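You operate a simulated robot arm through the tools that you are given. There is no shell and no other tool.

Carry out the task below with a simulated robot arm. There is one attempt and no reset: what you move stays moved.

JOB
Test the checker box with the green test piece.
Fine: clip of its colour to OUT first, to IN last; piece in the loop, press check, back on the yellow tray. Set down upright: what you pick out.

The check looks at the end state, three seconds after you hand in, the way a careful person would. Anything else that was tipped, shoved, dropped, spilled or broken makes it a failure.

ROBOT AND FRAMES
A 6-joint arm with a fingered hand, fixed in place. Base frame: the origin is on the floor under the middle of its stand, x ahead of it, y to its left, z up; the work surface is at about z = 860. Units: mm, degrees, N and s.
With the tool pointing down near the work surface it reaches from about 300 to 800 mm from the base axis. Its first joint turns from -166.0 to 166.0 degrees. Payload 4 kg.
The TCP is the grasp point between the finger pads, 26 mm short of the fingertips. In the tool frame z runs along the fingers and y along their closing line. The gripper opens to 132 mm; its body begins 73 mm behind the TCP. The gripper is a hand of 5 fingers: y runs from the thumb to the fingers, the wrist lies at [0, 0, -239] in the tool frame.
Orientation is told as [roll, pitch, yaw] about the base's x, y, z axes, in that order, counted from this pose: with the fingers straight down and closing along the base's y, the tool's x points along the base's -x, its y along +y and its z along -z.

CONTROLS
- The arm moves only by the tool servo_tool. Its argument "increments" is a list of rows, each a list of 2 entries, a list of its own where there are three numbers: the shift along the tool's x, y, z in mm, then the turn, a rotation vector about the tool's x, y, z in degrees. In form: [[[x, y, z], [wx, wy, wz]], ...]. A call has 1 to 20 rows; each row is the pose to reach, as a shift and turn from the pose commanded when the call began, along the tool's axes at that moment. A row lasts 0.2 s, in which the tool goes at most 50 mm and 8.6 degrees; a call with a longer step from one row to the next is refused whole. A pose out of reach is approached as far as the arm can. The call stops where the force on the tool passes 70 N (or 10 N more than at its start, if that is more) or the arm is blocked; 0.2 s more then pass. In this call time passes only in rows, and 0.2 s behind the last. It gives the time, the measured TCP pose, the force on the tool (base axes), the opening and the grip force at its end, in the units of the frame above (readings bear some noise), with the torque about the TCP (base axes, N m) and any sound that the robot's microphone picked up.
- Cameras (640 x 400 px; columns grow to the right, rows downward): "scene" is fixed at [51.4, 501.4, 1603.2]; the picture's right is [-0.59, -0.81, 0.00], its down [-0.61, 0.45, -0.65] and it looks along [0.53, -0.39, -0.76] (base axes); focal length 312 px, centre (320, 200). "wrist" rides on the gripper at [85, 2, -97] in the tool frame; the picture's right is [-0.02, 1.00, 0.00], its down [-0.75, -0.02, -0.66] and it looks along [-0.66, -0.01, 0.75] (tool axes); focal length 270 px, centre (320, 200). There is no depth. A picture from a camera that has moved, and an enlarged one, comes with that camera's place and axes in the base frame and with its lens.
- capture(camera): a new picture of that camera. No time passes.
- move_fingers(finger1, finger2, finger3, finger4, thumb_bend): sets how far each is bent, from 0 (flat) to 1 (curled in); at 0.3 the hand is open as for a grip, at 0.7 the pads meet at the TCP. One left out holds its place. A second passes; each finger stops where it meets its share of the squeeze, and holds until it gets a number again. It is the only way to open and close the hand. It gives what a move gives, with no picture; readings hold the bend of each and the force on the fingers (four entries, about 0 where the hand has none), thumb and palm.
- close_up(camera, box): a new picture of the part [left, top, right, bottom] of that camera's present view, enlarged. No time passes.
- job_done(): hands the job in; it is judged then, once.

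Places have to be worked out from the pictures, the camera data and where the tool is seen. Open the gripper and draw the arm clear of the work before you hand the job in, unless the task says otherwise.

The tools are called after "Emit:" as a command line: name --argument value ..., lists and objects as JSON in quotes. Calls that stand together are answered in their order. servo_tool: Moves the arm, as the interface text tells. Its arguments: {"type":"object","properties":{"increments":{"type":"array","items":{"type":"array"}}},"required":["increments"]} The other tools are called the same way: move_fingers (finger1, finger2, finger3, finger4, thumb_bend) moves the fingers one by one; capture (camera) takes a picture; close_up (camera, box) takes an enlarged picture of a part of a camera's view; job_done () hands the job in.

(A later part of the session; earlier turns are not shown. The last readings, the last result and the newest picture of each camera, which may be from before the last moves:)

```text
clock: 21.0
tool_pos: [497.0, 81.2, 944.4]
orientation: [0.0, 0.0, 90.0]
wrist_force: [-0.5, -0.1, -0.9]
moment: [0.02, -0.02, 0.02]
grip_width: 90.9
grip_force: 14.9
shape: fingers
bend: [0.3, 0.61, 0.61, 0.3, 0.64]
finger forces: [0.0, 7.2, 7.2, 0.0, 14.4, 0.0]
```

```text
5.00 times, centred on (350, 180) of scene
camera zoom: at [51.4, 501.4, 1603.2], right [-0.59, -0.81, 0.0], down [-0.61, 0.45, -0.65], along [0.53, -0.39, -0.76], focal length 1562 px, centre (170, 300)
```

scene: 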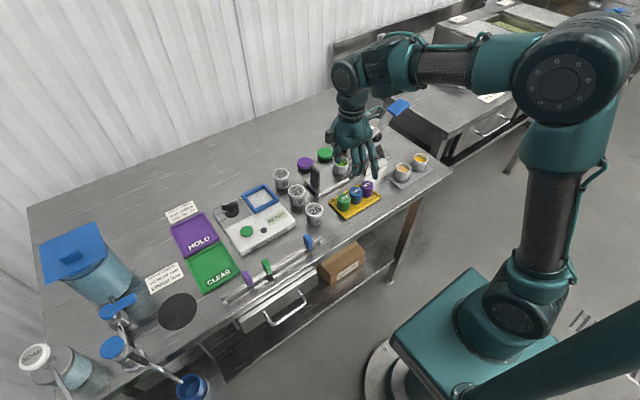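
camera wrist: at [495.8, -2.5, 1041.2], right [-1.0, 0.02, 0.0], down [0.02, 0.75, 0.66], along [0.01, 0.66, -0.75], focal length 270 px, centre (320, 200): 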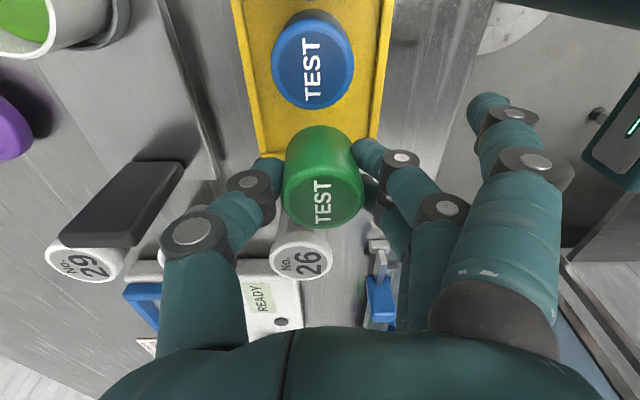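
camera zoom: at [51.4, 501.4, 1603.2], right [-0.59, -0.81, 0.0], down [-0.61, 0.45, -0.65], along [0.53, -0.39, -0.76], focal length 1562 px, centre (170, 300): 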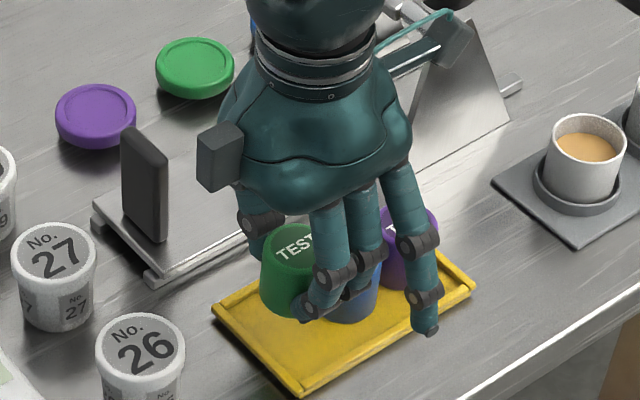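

The piece is held upright with nothing else disturbed. I'll rise to a safe height, then carry it over the loop.

Emit:
servo_tool --increments '[[[0, 0, -15], [0, 0, 0]], [[0, 0, -35], [0, 0, 0]], [[0, 0, -55], [0, 0, 0]], [[-8, -6, -66], [0, 0, 0]], [[-25, -19, -66], [0, 0, 0]], [[-45, -35, -66], [0, 0, 0]], [[-65, -50, -66], [0, 0, 0]], [[-85, -66, -66], [0, 0, 0]], [[-105, -81, -66], [0, 0, 0]], [[-125, -97, -66], [0, 0, 0]], [[-145, -113, -66], [0, 0, 0]], [[-165, -128, -66], [0, 0, 0]], [[-182, -141, -66], [0, 0, 0]], [[-194, -151, -66], [0, 0, 0]], [[-201, -156, -66], [0, 0, 0]], [[-201, -156, -66], [0, 0, 0]]]'

Emit:
capture --camera "wrist"

Emit:
capture --camera "scene"

Emit:
close_up --camera "scene" --box '[200, 140, 320, 260]'

```text
clock: 24.4
tool_pos: [653.7, 284.1, 1009.9]
orientation: [0.0, 0.0, 89.9]
wrist_force: [-0.8, 0.0, -1.1]
moment: [0.0, 0.02, -0.02]
grip_width: 90.8
grip_force: 14.0
shape: fingers
bend: [0.3, 0.61, 0.61, 0.3, 0.64]
finger forces: [0.1, 7.3, 7.2, 0.0, 14.3, 0.1]
```

```text
taken
camera wrist: at [651.6, 199.3, 1107.5], right [-1.0, 0.02, 0.0], down [0.02, 0.75, 0.66], along [0.01, 0.66, -0.75], focal length 270 px, centre (320, 200)
```

wrist: 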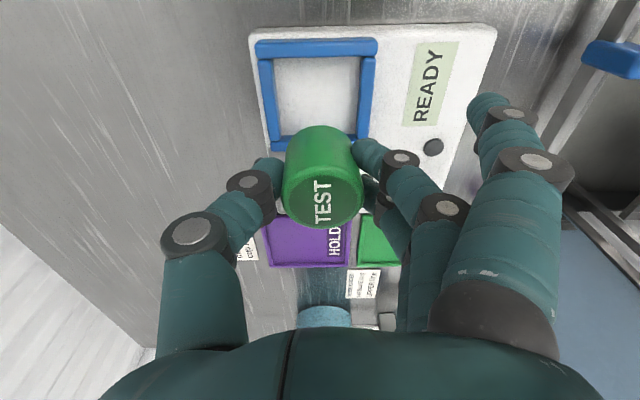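

```text
taken
```

scene: 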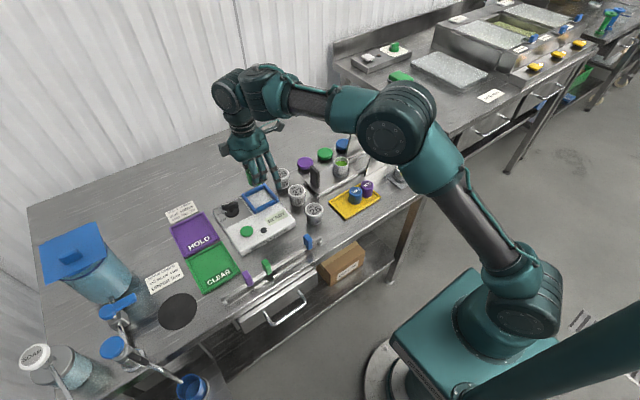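

```text
3.33 times, centred on (260, 200) of scene
camera zoom: at [51.4, 501.4, 1603.2], right [-0.59, -0.81, 0.0], down [-0.61, 0.45, -0.65], along [0.53, -0.39, -0.76], focal length 1042 px, centre (520, 200)
```

zoom: 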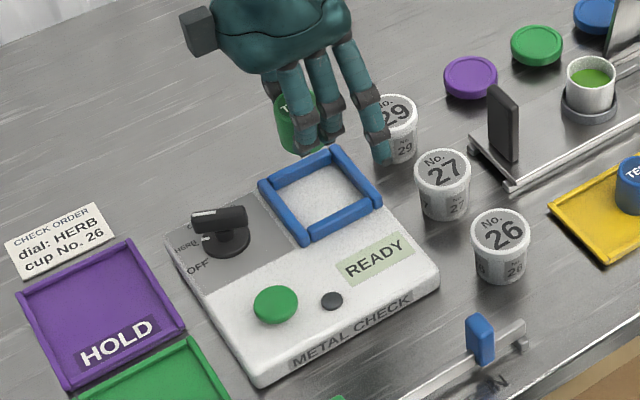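

Emit:
close_up --camera "wrist" --box '[230, 20, 400, 160]'

Emit:
close_up --camera "scene" --box '[240, 175, 290, 225]'

```text
2.86 times, centred on (315, 90) of wrist
camera zoom: at [651.6, 199.3, 1107.5], right [-1.0, 0.02, 0.0], down [0.02, 0.75, 0.66], along [0.01, 0.66, -0.75], focal length 772 px, centre (334, 514)
```

zoom: 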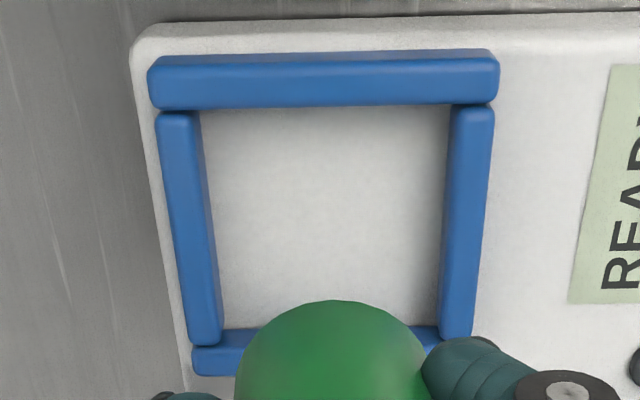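

```text
8.00 times, centred on (265, 200) of scene
camera zoom: at [51.4, 501.4, 1603.2], right [-0.59, -0.81, 0.0], down [-0.61, 0.45, -0.65], along [0.53, -0.39, -0.76], focal length 2500 px, centre (760, 200)
```

zoom: 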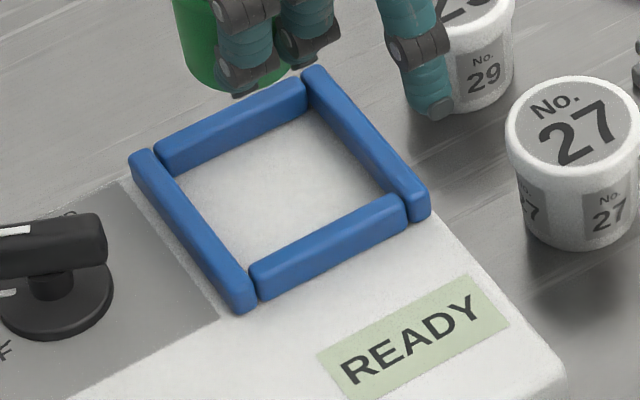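

The loop's centre is at about (654, 282), with bars about 9 mm tall on a box top near z 885. The held piece is centred above it to within about 2 mm. I'll nudge it and descend to just above the box surface.

Emit:
servo_tool --increments '[[[0, -1.5, 15], [0, 0, 0]], [[0, -1.5, 30], [0, 0, 0]], [[0, -1.5, 45], [0, 0, 0]], [[0, -1.5, 58], [0, 0, 0]], [[0, -1.5, 68], [0, 0, 0]], [[0, -1.5, 74], [0, 0, 0]], [[0, -1.5, 74], [0, 0, 0]]]'

Emit:
capture --camera "wrist"

Emit:
close_up --camera "scene" --box '[220, 160, 320, 240]'

```text
clock: 26.0
tool_pos: [654.0, 282.7, 936.0]
orientation: [0.0, -0.1, 89.9]
wrist_force: [-0.2, 0.0, -1.2]
moment: [0.0, 0.0, -0.02]
grip_width: 90.9
grip_force: 14.4
shape: fingers
bend: [0.3, 0.61, 0.61, 0.3, 0.64]
finger forces: [0.0, 7.4, 7.1, 0.0, 14.1, 0.0]
```

```text
taken
camera wrist: at [653.5, 198.5, 1032.8], right [-1.0, 0.02, 0.0], down [0.02, 0.75, 0.66], along [0.01, 0.66, -0.75], focal length 270 px, centre (320, 200)
```

wrist: 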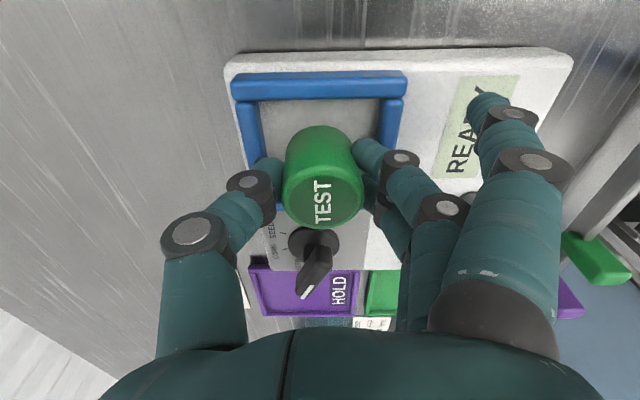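

```text
5.00 times, centred on (270, 200) of scene
camera zoom: at [51.4, 501.4, 1603.2], right [-0.59, -0.81, 0.0], down [-0.61, 0.45, -0.65], along [0.53, -0.39, -0.76], focal length 1562 px, centre (570, 200)
```

zoom: 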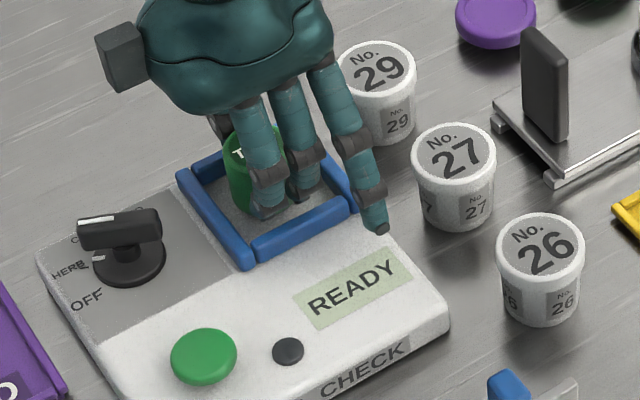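

The piece is lined up inside the loop, and the fingers, cups and dial are clear. I'll lower in small steps and watch the vertical force for contact.

Emit:
servo_tool --increments '[[[0, 0, 2], [0, 0, 0]], [[0, 0, 4], [0, 0, 0]], [[0, 0, 6], [0, 0, 0]], [[0, 0, 6], [0, 0, 0]]]'

Emit:
servo_tool --increments '[[[0, 0, 1], [0, 0, 0]], [[0, 0, 2], [0, 0, 0]], [[0, 0, 2], [0, 0, 0]]]'

Emit:
close_up --camera "scene" --box '[240, 170, 300, 220]'

```text
clock: 27.0
tool_pos: [655.6, 281.4, 930.5]
orientation: [-0.1, 0.0, 90.0]
wrist_force: [-4.9, 0.3, 9.4]
moment: [-0.02, -0.17, -0.03]
grip_width: 89.3
grip_force: 24.4
shape: fingers
bend: [0.3, 0.61, 0.61, 0.3, 0.66]
finger forces: [0.0, 9.5, 9.4, 0.0, 29.7, 0.0]
```

```text
clock: 27.8
tool_pos: [656.1, 281.1, 929.2]
orientation: [-0.1, 0.0, 90.0]
wrist_force: [-6.8, -1.1, 21.0]
moment: [-0.05, -0.23, -0.01]
grip_width: 88.2
grip_force: 35.7
shape: fingers
bend: [0.3, 0.6, 0.61, 0.3, 0.67]
finger forces: [0.0, 16.6, 13.3, 0.0, 41.6, 0.0]
```

```text
8.00 times, centred on (270, 195) of scene
camera zoom: at [51.4, 501.4, 1603.2], right [-0.59, -0.81, 0.0], down [-0.61, 0.45, -0.65], along [0.53, -0.39, -0.76], focal length 2500 px, centre (720, 240)
```

zoom: 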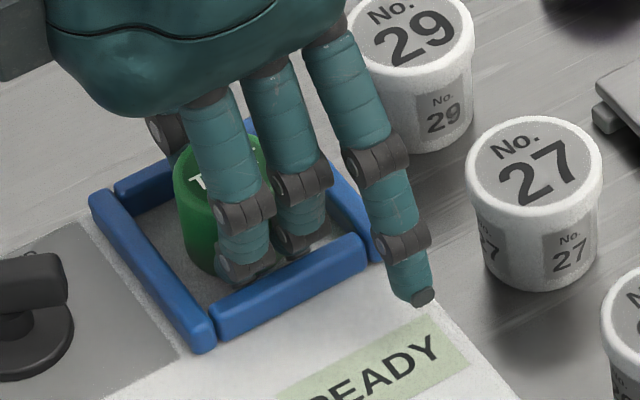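

Contact came earlier than expected: 9 N, then 21 N, with thumb load rising. I'll back up about 3 mm to relieve it and look at what is touching.

Emit:
servo_tool --increments '[[[0, 0, -1.5], [0, 0, 0]], [[0, 0, -3], [0, 0, 0]], [[0, 0, -3], [0, 0, 0]]]'

Emit:
capture --camera "wrist"

Emit:
close_up --camera "wrist" --box '[210, 60, 430, 240]'

Emit:
close_up --camera "scene" --box '[240, 170, 300, 220]'

```text
clock: 28.6
tool_pos: [655.6, 281.5, 929.6]
orientation: [0.1, -0.1, 89.9]
wrist_force: [-2.9, 0.7, 1.1]
moment: [0.06, 0.04, 0.01]
grip_width: 88.8
grip_force: 20.4
shape: fingers
bend: [0.3, 0.61, 0.61, 0.3, 0.66]
finger forces: [0.0, 9.8, 8.6, 0.0, 21.5, 0.0]
```

```text
taken
camera wrist: at [653.8, 197.4, 1026.6], right [-1.0, 0.02, 0.0], down [0.02, 0.75, 0.66], along [0.01, 0.66, -0.75], focal length 270 px, centre (320, 200)
```

wrist: 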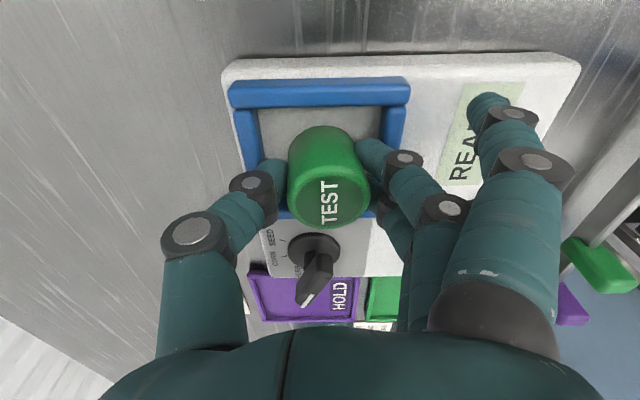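

```text
2.22 times, centred on (320, 150) of wrist
camera zoom: at [653.8, 197.4, 1026.6], right [-1.0, 0.02, 0.0], down [0.02, 0.75, 0.66], along [0.01, 0.66, -0.75], focal length 601 px, centre (320, 311)
```

zoom: 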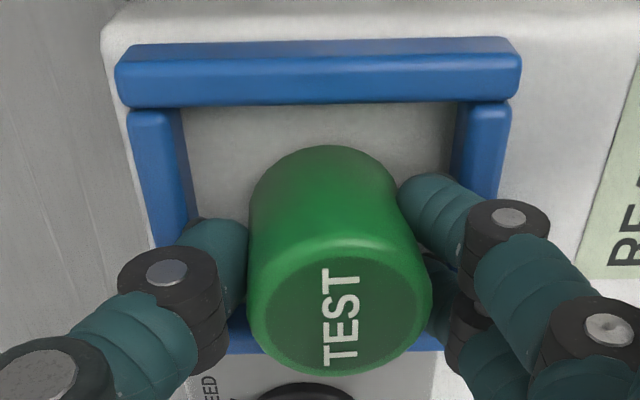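

```text
8.00 times, centred on (270, 195) of scene
camera zoom: at [51.4, 501.4, 1603.2], right [-0.59, -0.81, 0.0], down [-0.61, 0.45, -0.65], along [0.53, -0.39, -0.76], focal length 2500 px, centre (720, 240)
```

zoom: 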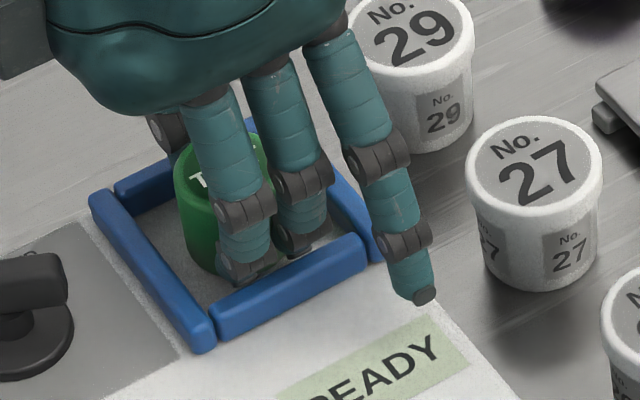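

The contact is the piece's base on the box. The push tilted it about 5° toward the fingers, and the load is now back to about 1 N. I'll lower 1 mm to seat the base, then ease the thumb off so it settles flat.

Emit:
servo_tool --increments '[[[0, 0, 0.7], [0, 0, 0]], [[0, 0, 1.2], [0, 0, 0]], [[0, 0, 1.2], [0, 0, 0]]]'

Emit:
move_fingers --thumb_bend 0.63

Emit:
close_up --camera "wrist" --box '[210, 60, 430, 240]'

Emit:
close_up --camera "scene" --box '[240, 170, 300, 220]'

```text
clock: 29.4
tool_pos: [655.5, 282.0, 930.6]
orientation: [0.0, 0.0, 89.9]
wrist_force: [-4.5, -0.1, 1.8]
moment: [-0.03, 0.03, -0.03]
grip_width: 88.9
grip_force: 19.0
shape: fingers
bend: [0.3, 0.6, 0.61, 0.3, 0.66]
finger forces: [0.0, 8.9, 8.4, 0.1, 21.2, 0.0]
```

```text
clock: 30.4
tool_pos: [655.1, 282.3, 930.5]
orientation: [0.0, 0.0, 90.0]
wrist_force: [-13.1, -3.0, 13.3]
moment: [-0.1, -0.12, -0.08]
grip_width: 89.3
grip_force: 27.1
shape: fingers
bend: [0.3, 0.6, 0.61, 0.3, 0.63]
finger forces: [0.0, 9.2, 8.9, 0.1, 36.9, 0.0]
```

```text
2.22 times, centred on (320, 150) of wrist
camera zoom: at [653.5, 197.4, 1027.4], right [-1.0, 0.02, 0.0], down [0.01, 0.75, 0.66], along [0.01, 0.66, -0.75], focal length 601 px, centre (320, 311)
```

zoom: 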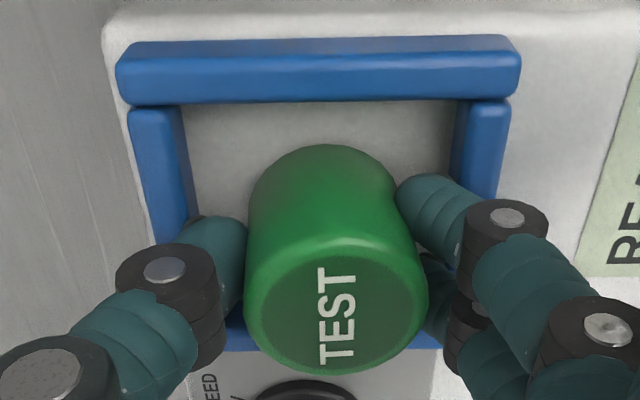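

```text
8.00 times, centred on (270, 195) of scene
camera zoom: at [51.4, 501.4, 1603.2], right [-0.59, -0.81, 0.0], down [-0.61, 0.45, -0.65], along [0.53, -0.39, -0.76], focal length 2500 px, centre (720, 240)
```

zoom: 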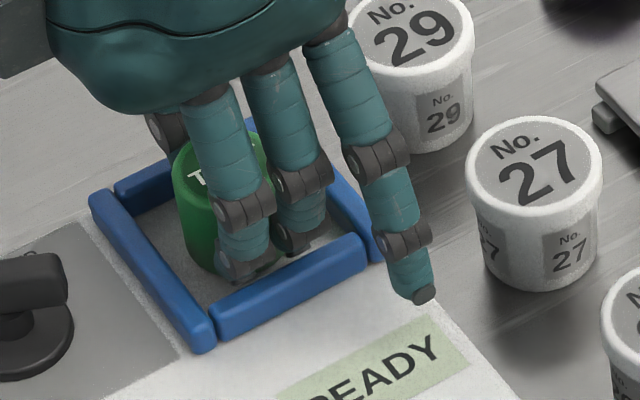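

Opening the thumb raised its load to 37 N, with Fx −13, so the thumb tip is wedged between the piece and the far loop bar. I'll bring the thumb back to neutral and release with the near-side fingers instead.

Emit:
move_fingers --thumb_bend 0.65

Emit:
move_fingers --finger2 0.595 --finger3 0.595

Emit:
close_up --camera "wrist" --box '[210, 60, 430, 240]'

Emit:
close_up --camera "scene" --box '[240, 170, 300, 220]'

```text
clock: 31.4
tool_pos: [656.5, 281.5, 929.4]
orientation: [0.0, 0.0, 90.0]
wrist_force: [-9.9, -2.9, 13.3]
moment: [-0.05, -0.14, -0.1]
grip_width: 89.1
grip_force: 27.1
shape: fingers
bend: [0.3, 0.6, 0.6, 0.3, 0.64]
finger forces: [0.0, 9.4, 9.3, 0.0, 34.9, 0.0]
```

```text
clock: 32.4
tool_pos: [655.0, 281.3, 929.9]
orientation: [-0.1, 0.0, 90.0]
wrist_force: [5.8, 0.0, 13.5]
moment: [-0.04, -0.23, -0.01]
grip_width: 88.2
grip_force: 23.5
shape: fingers
bend: [0.3, 0.59, 0.59, 0.3, 0.64]
finger forces: [0.0, 13.7, 11.6, 0.1, 22.2, 0.1]
```

```text
2.22 times, centred on (320, 150) of wrist
camera zoom: at [654.0, 197.4, 1027.2], right [-1.0, 0.02, 0.0], down [0.01, 0.75, 0.66], along [0.01, 0.66, -0.75], focal length 601 px, centre (320, 311)
```

zoom: 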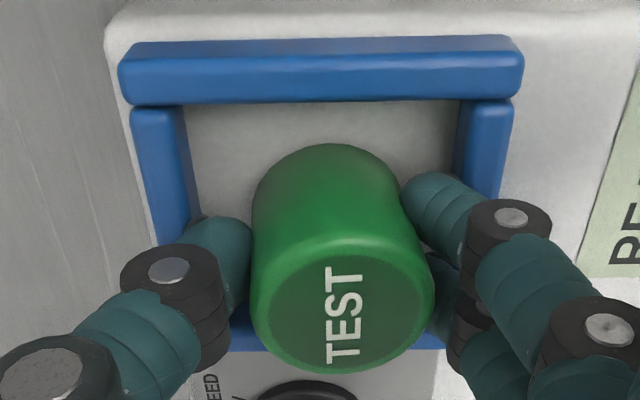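

```text
8.00 times, centred on (270, 195) of scene
camera zoom: at [51.4, 501.4, 1603.2], right [-0.59, -0.81, 0.0], down [-0.61, 0.45, -0.65], along [0.53, -0.39, -0.76], focal length 2500 px, centre (720, 240)
```

zoom: 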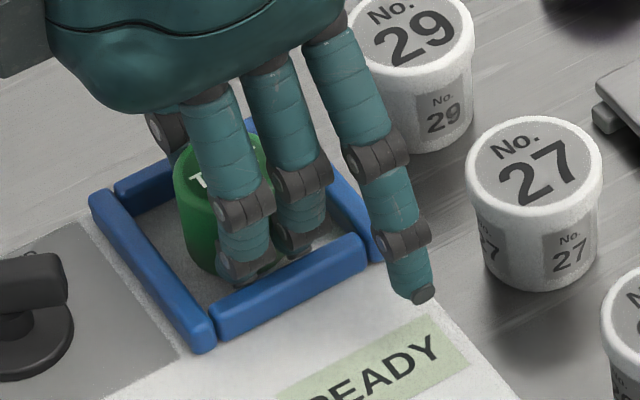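

Both sides are now lightly wedged against the loop bars, with the fingers at 0.59 and the thumb at 0.64. That is slightly wider than the grip, so the piece may already be free. I'll raise the hand 2 mm and check whether it stays standing.

Emit:
servo_tool --increments '[[[0, 0, -1], [0, 0, 0]], [[0, 0, -2], [0, 0, 0]], [[0, 0, -2], [0, 0, 0]]]'

Emit:
close_up --camera "wrist" --box '[210, 60, 430, 240]'

Emit:
close_up --camera "scene" --box '[240, 170, 300, 220]'

```text
clock: 33.2
tool_pos: [655.2, 281.2, 930.9]
orientation: [0.1, 0.0, 90.0]
wrist_force: [3.7, -0.8, 3.4]
moment: [-0.08, -0.09, 0.02]
grip_width: 89.2
grip_force: 13.1
shape: fingers
bend: [0.3, 0.59, 0.59, 0.3, 0.63]
finger forces: [0.0, 8.5, 7.2, 0.0, 11.2, 0.0]
```

```text
2.22 times, centred on (320, 150) of wrist
camera zoom: at [654.0, 197.7, 1028.0], right [-1.0, 0.02, 0.0], down [0.02, 0.75, 0.66], along [0.01, 0.66, -0.75], focal length 601 px, centre (320, 311)
```

zoom: 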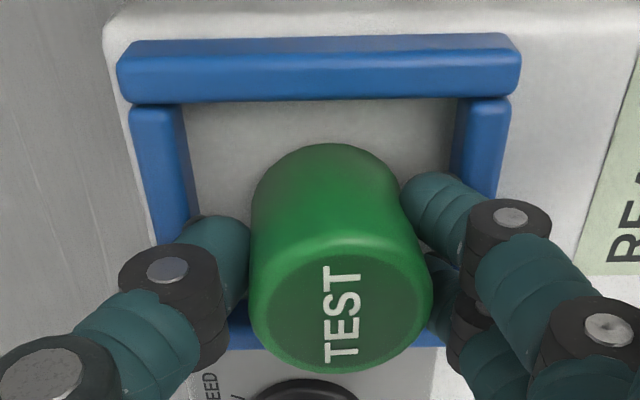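

```text
8.00 times, centred on (270, 195) of scene
camera zoom: at [51.4, 501.4, 1603.2], right [-0.59, -0.81, 0.0], down [-0.61, 0.45, -0.65], along [0.53, -0.39, -0.76], focal length 2500 px, centre (720, 240)
```

zoom: 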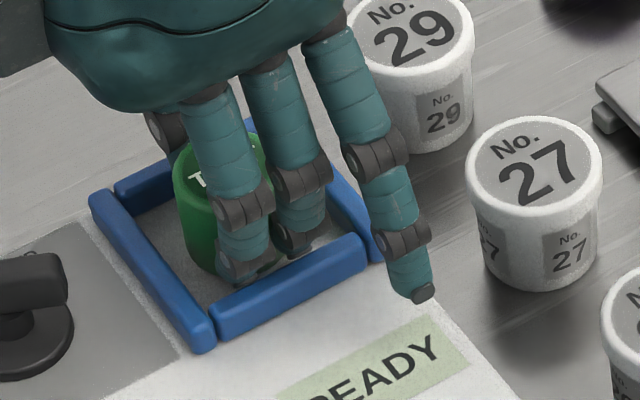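

Emit:
servo_tool --increments '[[[0, 0, -1], [0, 0, 0]], [[0, 0, -2.5], [0, 0, 0]], [[0, 0, -2.5], [0, 0, 0]]]'

Emit:
close_up --camera "wrist" --box '[210, 60, 430, 240]'

Emit:
close_up --camera "scene" --box '[240, 170, 300, 220]'

```text
clock: 34.0
tool_pos: [656.7, 282.0, 933.8]
orientation: [0.1, 0.0, 90.0]
wrist_force: [0.2, -0.5, -1.6]
moment: [0.01, 0.0, -0.01]
grip_width: 87.8
grip_force: 4.1
shape: fingers
bend: [0.3, 0.57, 0.57, 0.3, 0.63]
finger forces: [0.1, 2.0, 1.9, 0.1, 3.5, 0.0]
```

```text
2.22 times, centred on (320, 150) of wrist
camera zoom: at [654.4, 197.8, 1030.8], right [-1.0, 0.02, 0.0], down [0.02, 0.75, 0.66], along [0.01, 0.66, -0.75], focal length 601 px, centre (320, 311)
```

zoom: 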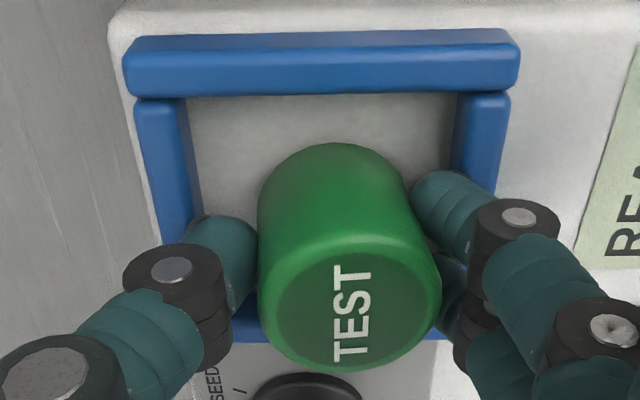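

```text
8.00 times, centred on (270, 195) of scene
camera zoom: at [51.4, 501.4, 1603.2], right [-0.59, -0.81, 0.0], down [-0.61, 0.45, -0.65], along [0.53, -0.39, -0.76], focal length 2500 px, centre (720, 240)
```

zoom: 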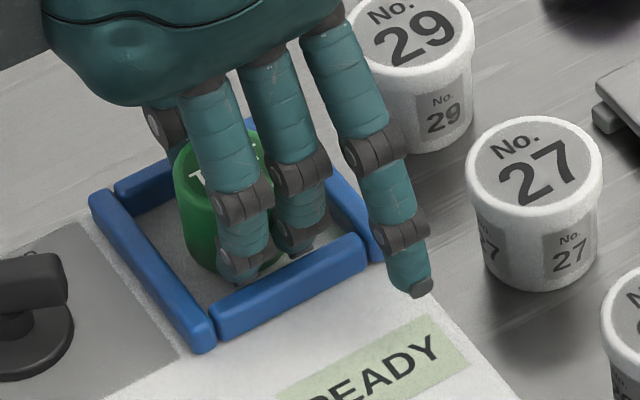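

The hand is now clear of the bars (Fz −1.6) and the piece is held with only about 4 N. I'll ease the thumb open slightly to let the base settle.

Emit:
move_fingers --thumb_bend 0.615

Emit:
close_up --camera "wrist" --box '[210, 60, 430, 240]'

Emit:
close_up --camera "scene" --box '[240, 170, 300, 220]'

```text
clock: 35.0
tool_pos: [656.1, 282.3, 933.0]
orientation: [0.1, 0.1, 90.0]
wrist_force: [0.0, 0.1, -0.6]
moment: [0.01, 0.0, -0.04]
grip_width: 90.2
grip_force: 2.1
shape: fingers
bend: [0.3, 0.58, 0.58, 0.3, 0.61]
finger forces: [0.1, 0.9, 0.9, 0.0, 2.2, 0.0]
```

```text
2.22 times, centred on (320, 150) of wrist
camera zoom: at [654.6, 197.7, 1031.0], right [-1.0, 0.02, 0.0], down [0.02, 0.75, 0.66], along [0.01, 0.66, -0.75], focal length 601 px, centre (320, 311)
```

zoom: 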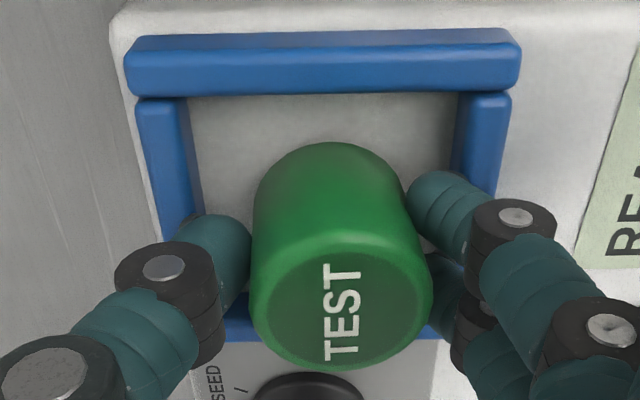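

```text
8.00 times, centred on (270, 195) of scene
camera zoom: at [51.4, 501.4, 1603.2], right [-0.59, -0.81, 0.0], down [-0.61, 0.45, -0.65], along [0.53, -0.39, -0.76], focal length 2500 px, centre (720, 240)
```

zoom: 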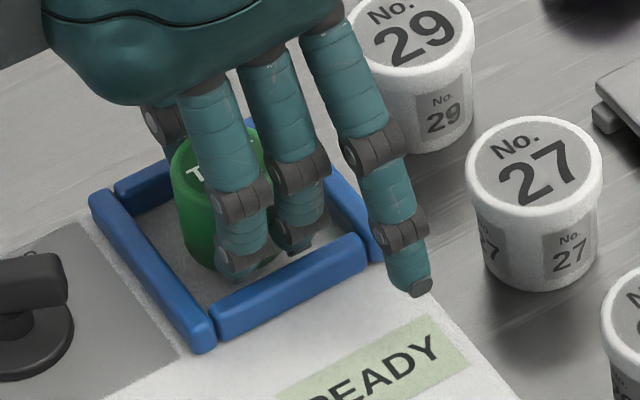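

Emit:
move_fingers --thumb_bend 0.6

Emit:
close_up --camera "wrist" --box '[210, 60, 430, 240]'

Emit:
close_up --camera "scene" --box '[240, 170, 300, 220]'

```text
clock: 36.0
tool_pos: [656.7, 281.9, 933.9]
orientation: [-0.1, 0.0, 90.0]
wrist_force: [-1.1, 0.7, 1.3]
moment: [-0.01, 0.0, 0.0]
grip_width: 90.2
grip_force: 2.7
shape: fingers
bend: [0.3, 0.58, 0.58, 0.3, 0.6]
finger forces: [0.1, 0.8, 0.8, 0.1, 3.7, 0.1]
```

```text
2.22 times, centred on (320, 150) of wrist
camera zoom: at [654.5, 197.7, 1031.1], right [-1.0, 0.02, 0.0], down [0.02, 0.75, 0.66], along [0.01, 0.66, -0.75], focal length 601 px, centre (320, 311)
```

zoom: 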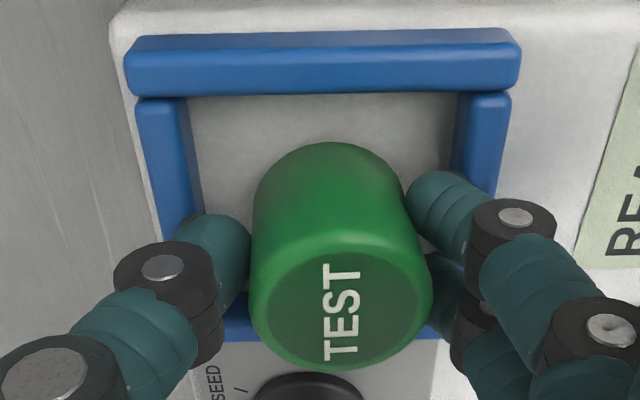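

```text
8.00 times, centred on (270, 195) of scene
camera zoom: at [51.4, 501.4, 1603.2], right [-0.59, -0.81, 0.0], down [-0.61, 0.45, -0.65], along [0.53, -0.39, -0.76], focal length 2500 px, centre (720, 240)
```

zoom: 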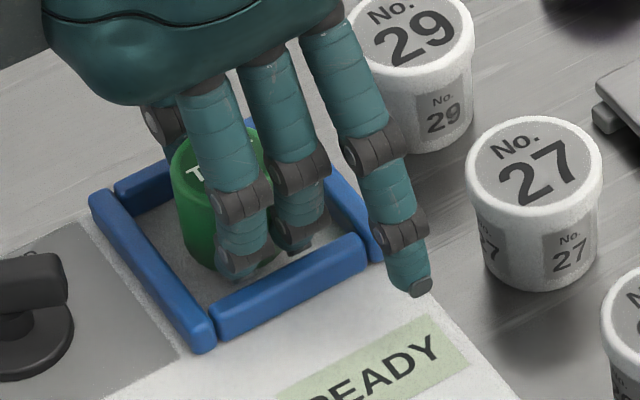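

The thumb is now just touching the far bar and the finger loads are under 1 N. I'll rise another 2.5 mm, then open further with the tips above bar level.

Emit:
servo_tool --increments '[[[0, 0, -1.2], [0, 0, 0]], [[0, 0, -2.5], [0, 0, 0]], [[0, 0, -2.5], [0, 0, 0]]]'

Emit:
close_up --camera "wrist" --box '[210, 60, 430, 240]'

Emit:
close_up --camera "scene" --box '[240, 170, 300, 220]'

```text
clock: 36.8
tool_pos: [655.5, 283.1, 936.4]
orientation: [0.0, 0.0, 90.0]
wrist_force: [0.1, 0.9, -0.8]
moment: [0.02, 0.03, -0.01]
grip_width: 91.2
grip_force: 1.2
shape: fingers
bend: [0.3, 0.58, 0.58, 0.3, 0.6]
finger forces: [0.0, 0.7, 0.5, 0.0, 1.0, 0.1]
```

```text
2.22 times, centred on (320, 150) of wrist
camera zoom: at [653.8, 197.7, 1033.3], right [-1.0, 0.02, 0.0], down [0.02, 0.75, 0.66], along [0.01, 0.66, -0.75], focal length 601 px, centre (320, 311)
```

zoom: 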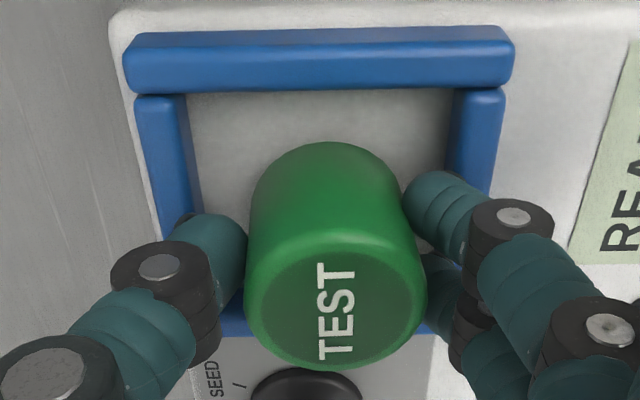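

```text
8.00 times, centred on (270, 195) of scene
camera zoom: at [51.4, 501.4, 1603.2], right [-0.59, -0.81, 0.0], down [-0.61, 0.45, -0.65], along [0.53, -0.39, -0.76], focal length 2500 px, centre (720, 240)
```

zoom: 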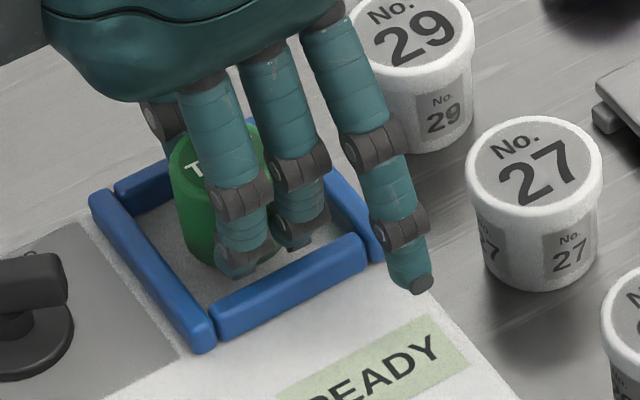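

The piece hasn't slid in my grip. The fingertips met the bars before its base reached the box, so it's still about 8 mm up. I won't drop it: I'll re-secure the grip and take it back to the tray to regrip higher on the piece.

Emit:
move_fingers --finger2 0.7 --finger3 0.7 --thumb_bend 0.7

Emit:
servo_tool --increments '[[[0, 0, -8], [0, 0, 0]], [[0, 0, -20], [0, 0, 0]], [[0, 0, -36], [0, 0, 0]], [[0, 0, -55], [0, 0, 0]], [[0, 0, -74], [0, 0, 0]], [[0, 0, -74], [0, 0, 0]]]'

Emit:
capture --camera "wrist"

Emit:
close_up --camera "scene" --box '[200, 140, 320, 260]'

```text
clock: 37.8
tool_pos: [655.7, 281.9, 935.1]
orientation: [0.0, 0.0, 90.1]
wrist_force: [0.5, 0.3, -0.4]
moment: [0.0, 0.0, -0.04]
grip_width: 90.7
grip_force: 14.5
shape: fingers
bend: [0.3, 0.61, 0.61, 0.3, 0.64]
finger forces: [0.0, 7.3, 7.2, 0.0, 14.1, 0.1]
```

```text
clock: 39.2
tool_pos: [655.0, 281.7, 1010.2]
orientation: [0.1, 0.0, 90.0]
wrist_force: [0.7, -0.6, 0.0]
moment: [0.02, -0.01, -0.06]
grip_width: 90.7
grip_force: 14.5
shape: fingers
bend: [0.3, 0.61, 0.61, 0.3, 0.64]
finger forces: [0.0, 7.3, 7.3, 0.0, 14.2, 0.0]
```

```text
taken
camera wrist: at [652.6, 197.5, 1107.5], right [-1.0, 0.02, 0.0], down [0.02, 0.75, 0.66], along [0.01, 0.66, -0.75], focal length 270 px, centre (320, 200)
```

wrist: 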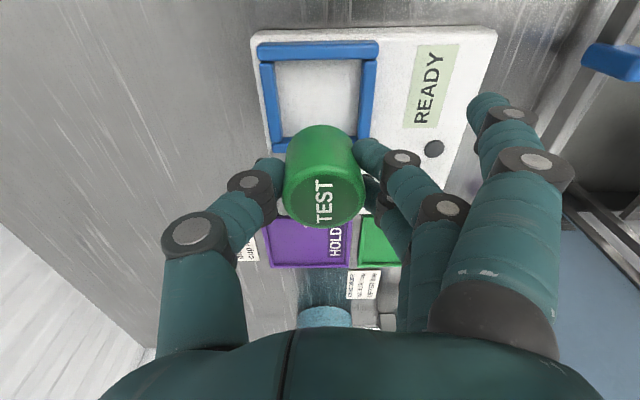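

```text
3.33 times, centred on (260, 200) of scene
camera zoom: at [51.4, 501.4, 1603.2], right [-0.59, -0.81, 0.0], down [-0.61, 0.45, -0.65], along [0.53, -0.39, -0.76], focal length 1042 px, centre (520, 200)
```

zoom: 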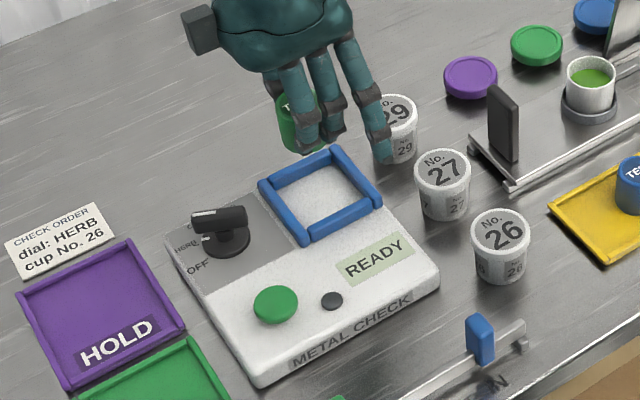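

The box and loop haven't moved and the grip is secure at 14 N. I'll carry the piece back along the same path to its original tray spot.

Emit:
servo_tool --increments '[[[8, 6, 0], [0, 0, 0]], [[25, 19, 0], [0, 0, 0]], [[45, 35, 0], [0, 0, 0]], [[65, 51, 0], [0, 0, 0]], [[85, 67, 0], [0, 0, 0]], [[105, 82, 0], [0, 0, 0]], [[125, 98, 0], [0, 0, 0]], [[145, 114, 0], [0, 0, 0]], [[165, 129, 0], [0, 0, 0]], [[182, 143, 0], [0, 0, 0]], [[194, 152, 0], [0, 0, 0]], [[201, 157.5, 0], [0, 0, 0]], [[201, 157.5, 20], [0, 0, 0]], [[201, 157.5, 45], [0, 0, 0]], [[201, 157.5, 70], [0, 0, 0]], [[201, 157.5, 85], [0, 0, 0]], [[201, 157.5, 85], [0, 0, 0]]]'

Emit:
capture --camera "wrist"

Emit:
close_up --camera "scene" --box '[300, 140, 400, 220]'

```text
clock: 42.8
tool_pos: [497.7, 80.5, 926.3]
orientation: [0.0, 0.1, 90.1]
wrist_force: [-0.9, -0.4, -1.3]
moment: [0.02, 0.0, 0.03]
grip_width: 90.6
grip_force: 14.2
shape: fingers
bend: [0.3, 0.61, 0.61, 0.3, 0.64]
finger forces: [0.1, 7.3, 7.1, 0.0, 14.1, 0.0]
```

```text
taken
camera wrist: at [496.8, -3.9, 1022.9], right [-1.0, 0.02, 0.0], down [0.02, 0.75, 0.66], along [0.01, 0.66, -0.75], focal length 270 px, centre (320, 200)
```

wrist: 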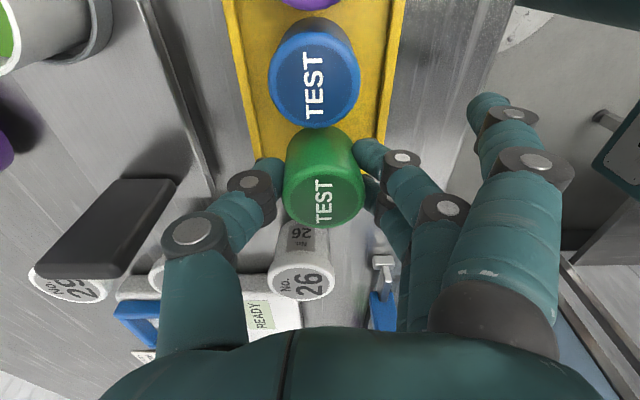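

```text
5.00 times, centred on (350, 180) of scene
camera zoom: at [51.4, 501.4, 1603.2], right [-0.59, -0.81, 0.0], down [-0.61, 0.45, -0.65], along [0.53, -0.39, -0.76], focal length 1562 px, centre (170, 300)
```

zoom: 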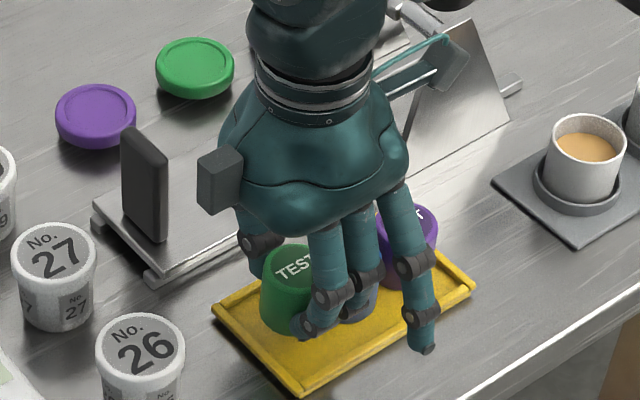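

It's aligned over the original spot. I'll lower 20 mm and check for contact.

Emit:
servo_tool --increments '[[[0, 0, 6], [0, 0, 0]], [[0, 0, 12], [0, 0, 0]], [[0, 0, 17], [0, 0, 0]], [[0, 0, 20.5], [0, 0, 0]], [[0, 0, 20.5], [0, 0, 0]]]'

```text
clock: 44.0
tool_pos: [498.0, 79.7, 905.8]
orientation: [0.0, 0.1, 90.0]
wrist_force: [-1.0, 0.6, -0.9]
moment: [-0.04, -0.05, -0.02]
grip_width: 90.5
grip_force: 14.4
shape: fingers
bend: [0.3, 0.61, 0.61, 0.3, 0.64]
finger forces: [0.0, 7.3, 7.1, 0.0, 14.2, 0.1]
```

There's no contact yet, so I'll lower another 1.5 mm to reach the original grip height.

Emit:
servo_tool --increments '[[[0, 0, 0.8], [0, 0, 0]], [[0, 0, 1.5], [0, 0, 0]], [[0, 0, 1.5], [0, 0, 0]]]'

```text
clock: 44.8
tool_pos: [499.1, 79.4, 904.1]
orientation: [0.0, 0.1, 90.0]
wrist_force: [-0.3, 0.2, 3.1]
moment: [0.0, 0.08, 0.01]
grip_width: 91.1
grip_force: 14.7
shape: fingers
bend: [0.3, 0.62, 0.62, 0.3, 0.64]
finger forces: [0.0, 7.6, 7.4, 0.0, 14.9, 0.0]
```

Light contact (3 N) shows the base is on the tray. I'll open the fingers to release it.

Emit:
move_fingers --finger2 0.57 --finger3 0.57 --thumb_bend 0.57

Emit:
servo_tool --increments '[[[0, 0, -4], [0, 0, 0]], [[0, 0, -8], [0, 0, 0]], [[0, 0, -12], [0, 0, 0]], [[0, 0, -12], [0, 0, 0]]]'

Emit:
close_up --camera "wrist" --box '[210, 60, 430, 240]'

Emit:
close_up --camera "scene" --box '[310, 160, 390, 220]'

```text
clock: 45.8
tool_pos: [498.1, 80.3, 904.3]
orientation: [0.1, 0.1, 90.0]
wrist_force: [-0.4, -0.5, 0.3]
moment: [0.01, 0.01, 0.01]
grip_width: 96.0
grip_force: 0.1
shape: fingers
bend: [0.3, 0.56, 0.56, 0.3, 0.56]
finger forces: [0.1, 0.0, 0.1, 0.0, 0.0, 0.1]
```

```text
clock: 46.8
tool_pos: [499.1, 81.1, 915.3]
orientation: [-0.1, 0.0, 90.0]
wrist_force: [1.1, 0.1, -0.5]
moment: [-0.03, -0.02, 0.0]
grip_width: 96.3
grip_force: 0.0
shape: fingers
bend: [0.3, 0.56, 0.56, 0.3, 0.56]
finger forces: [0.1, 0.1, 0.0, 0.0, 0.0, 0.0]
```

```text
2.22 times, centred on (320, 150) of wrist
camera zoom: at [496.9, -3.0, 1012.0], right [-1.0, 0.02, 0.0], down [0.02, 0.75, 0.66], along [0.01, 0.66, -0.75], focal length 601 px, centre (320, 311)
```

zoom: 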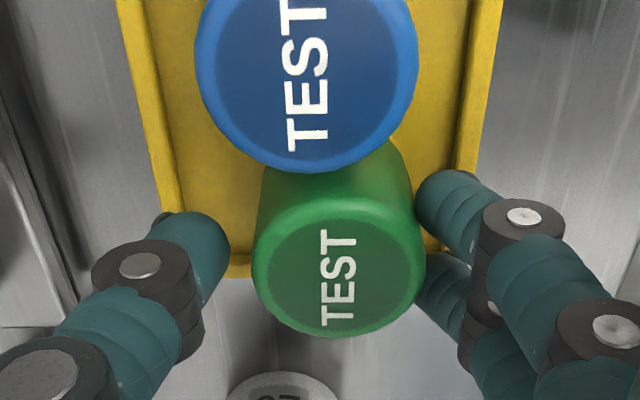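

```text
6.67 times, centred on (350, 190) of scene
camera zoom: at [51.4, 501.4, 1603.2], right [-0.59, -0.81, 0.0], down [-0.61, 0.45, -0.65], along [0.53, -0.39, -0.76], focal length 2083 px, centre (120, 267)
```

zoom: 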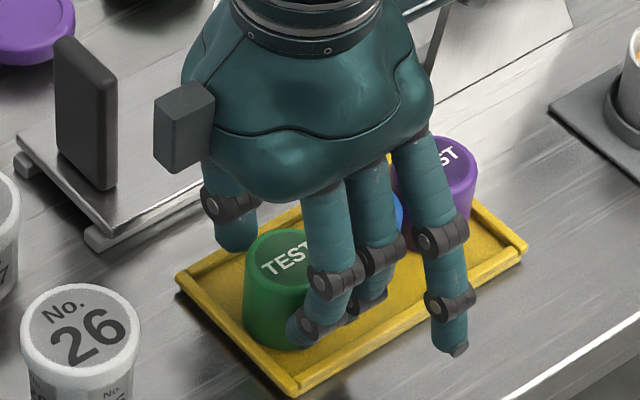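

The piece stands upright in the tray, about 5 mm nearer the fingers' side at roughly (494, 81). I'll centre on it at this higher TCP, 12 mm above the earlier grip, and close again.

Emit:
servo_tool --increments '[[[0, 2, 0], [0, 0, 0]], [[0, 4, 0], [0, 0, 0]], [[0, 4, 0], [0, 0, 0]]]'

Emit:
move_fingers --finger2 0.7 --finger3 0.7 --thumb_bend 0.7

Emit:
close_up --camera "wrist" --box '[210, 60, 430, 240]'

Emit:
close_up --camera "scene" --box '[310, 160, 390, 220]'

```text
clock: 47.6
tool_pos: [494.8, 80.8, 916.1]
orientation: [0.0, 0.0, 90.0]
wrist_force: [0.3, 0.5, 0.5]
moment: [-0.03, 0.0, -0.05]
grip_width: 96.4
grip_force: 0.1
shape: fingers
bend: [0.3, 0.56, 0.56, 0.3, 0.56]
finger forces: [0.0, 0.0, 0.1, 0.0, 0.1, 0.0]
```

```text
clock: 48.6
tool_pos: [493.3, 80.4, 914.8]
orientation: [0.0, 0.0, 90.0]
wrist_force: [-1.0, 0.3, -0.2]
moment: [0.02, 0.03, 0.0]
grip_width: 90.9
grip_force: 13.8
shape: fingers
bend: [0.3, 0.61, 0.61, 0.3, 0.64]
finger forces: [0.1, 7.5, 6.8, 0.1, 13.9, 0.0]
```

```text
2.22 times, centred on (320, 150) of wrist
camera zoom: at [492.3, -3.2, 1012.5], right [-1.0, 0.02, 0.0], down [0.02, 0.75, 0.66], along [0.01, 0.66, -0.75], focal length 601 px, centre (320, 311)
```

zoom: 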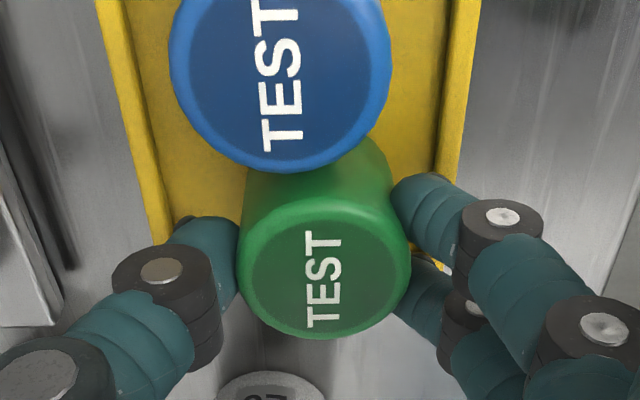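

```text
6.67 times, centred on (350, 190) of scene
camera zoom: at [51.4, 501.4, 1603.2], right [-0.59, -0.81, 0.0], down [-0.61, 0.45, -0.65], along [0.53, -0.39, -0.76], focal length 2083 px, centre (120, 267)
```

zoom: 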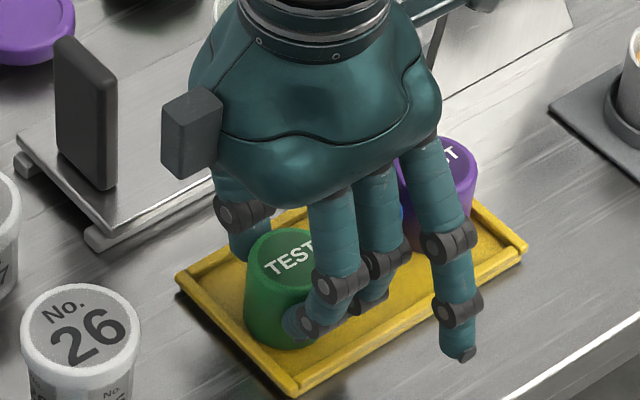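

The regrip is good: 14 N, higher on the piece. I'll lift, then carry it over the loop again.

Emit:
servo_tool --increments '[[[0, 0, -5], [0, 0, 0]], [[0, 0, -12], [0, 0, 0]], [[0, 0, -25], [0, 0, 0]], [[0, 0, -45], [0, 0, 0]], [[0, 0, -70], [0, 0, 0]], [[0, 0, -97], [0, 0, 0]], [[-10, -8, -97], [0, 0, 0]], [[-30, -24, -97], [0, 0, 0]], [[-52, -41, -97], [0, 0, 0]], [[-75, -59, -97], [0, 0, 0]], [[-98, -78, -97], [0, 0, 0]], [[-121, -96, -97], [0, 0, 0]], [[-144, -114, -97], [0, 0, 0]], [[-167, -132, -97], [0, 0, 0]], [[-186, -147, -97], [0, 0, 0]], [[-198, -157, -97], [0, 0, 0]], [[-202.2, -160.2, -97], [0, 0, 0]], [[-202.2, -160.2, -97], [0, 0, 0]]]'

Emit:
capture --camera "wrist"

Emit:
close_up --camera "scene" --box '[200, 140, 320, 260]'

```text
clock: 52.4
tool_pos: [653.2, 284.9, 1013.3]
orientation: [0.0, 0.0, 90.0]
wrist_force: [-0.1, -0.4, -0.8]
moment: [0.02, -0.02, -0.03]
grip_width: 90.8
grip_force: 14.1
shape: fingers
bend: [0.3, 0.61, 0.62, 0.3, 0.64]
finger forces: [0.1, 7.7, 6.7, 0.1, 13.6, 0.0]
```

```text
taken
camera wrist: at [651.5, 200.8, 1109.6], right [-1.0, 0.02, 0.0], down [0.02, 0.75, 0.66], along [0.01, 0.66, -0.75], focal length 270 px, centre (320, 200)
```

wrist: 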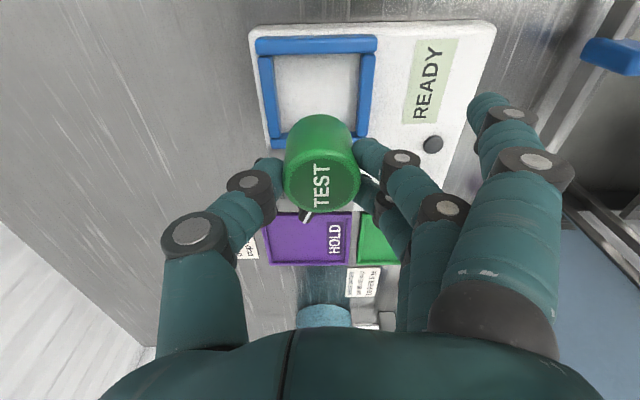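

```text
3.33 times, centred on (260, 200) of scene
camera zoom: at [51.4, 501.4, 1603.2], right [-0.59, -0.81, 0.0], down [-0.61, 0.45, -0.65], along [0.53, -0.39, -0.76], focal length 1042 px, centre (520, 200)
```

zoom: 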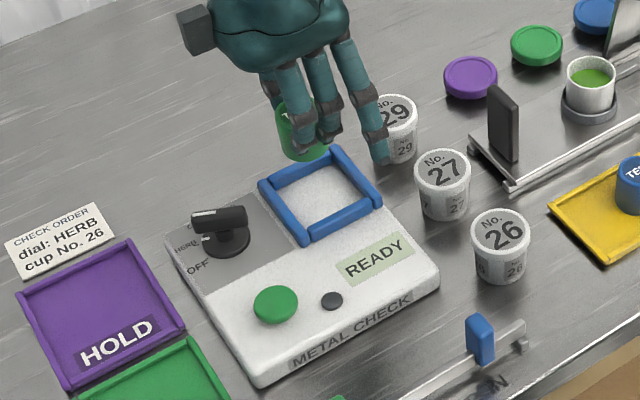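

The piece is centred over the loop and sits lower in the hand this time. I'll descend to just above the expected contact height of about 937.

Emit:
servo_tool --increments '[[[1, -1, 10], [0, 0, 0]], [[2, -1, 25], [0, 0, 0]], [[2, -1, 40], [0, 0, 0]], [[2, -1, 54], [0, 0, 0]], [[2, -1, 64], [0, 0, 0]], [[2, -1, 69], [0, 0, 0]], [[2, -1, 69], [0, 0, 0]]]'

Emit:
close_up --camera "wrist" --box '[210, 60, 430, 240]'

Emit:
close_up --camera "scene" --box '[240, 170, 300, 220]'

```text
clock: 54.0
tool_pos: [654.1, 280.9, 943.0]
orientation: [-0.1, 0.0, 90.0]
wrist_force: [-0.6, -0.6, -0.3]
moment: [-0.02, 0.02, 0.04]
grip_width: 90.8
grip_force: 13.9
shape: fingers
bend: [0.3, 0.61, 0.62, 0.3, 0.64]
finger forces: [0.0, 7.7, 6.7, 0.0, 13.6, 0.0]
```

```text
2.22 times, centred on (320, 150) of wrist
camera zoom: at [653.0, 196.2, 1041.0], right [-1.0, 0.02, 0.0], down [0.02, 0.75, 0.66], along [0.01, 0.66, -0.75], focal length 601 px, centre (320, 311)
```

zoom: 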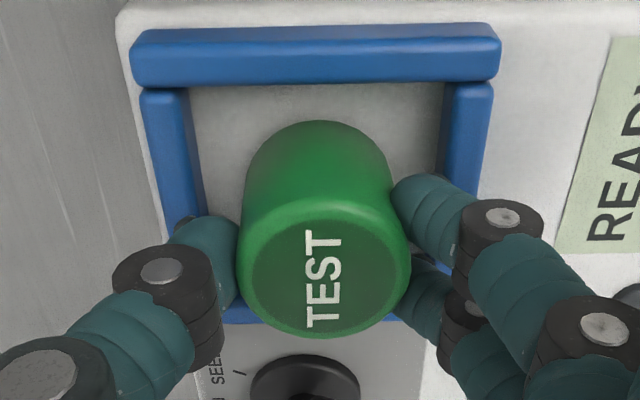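

```text
8.00 times, centred on (270, 195) of scene
camera zoom: at [51.4, 501.4, 1603.2], right [-0.59, -0.81, 0.0], down [-0.61, 0.45, -0.65], along [0.53, -0.39, -0.76], focal length 2500 px, centre (720, 240)
```

zoom: 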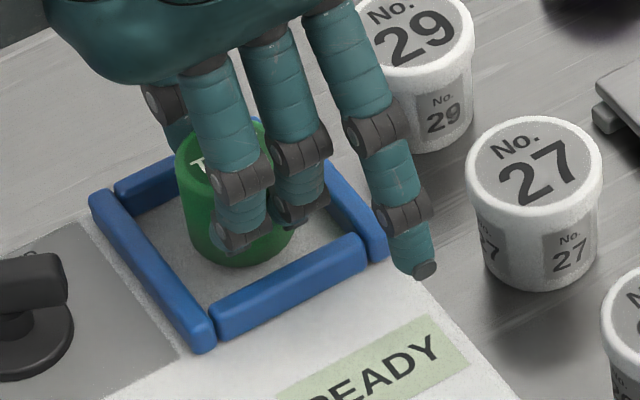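

It's well centred inside the loop with the tips clearly higher than before. I'll step down to find contact.

Emit:
servo_tool --increments '[[[0, 0, 1.5], [0, 0, 0]], [[0, 0, 3], [0, 0, 0]], [[0, 0, 3], [0, 0, 0]]]'

```text
clock: 54.8
tool_pos: [654.6, 281.0, 941.9]
orientation: [0.0, 0.1, 90.0]
wrist_force: [0.2, 0.0, -1.0]
moment: [0.01, 0.02, -0.02]
grip_width: 90.6
grip_force: 14.6
shape: fingers
bend: [0.3, 0.61, 0.62, 0.3, 0.64]
finger forces: [0.1, 7.6, 6.6, 0.0, 13.6, 0.0]
```

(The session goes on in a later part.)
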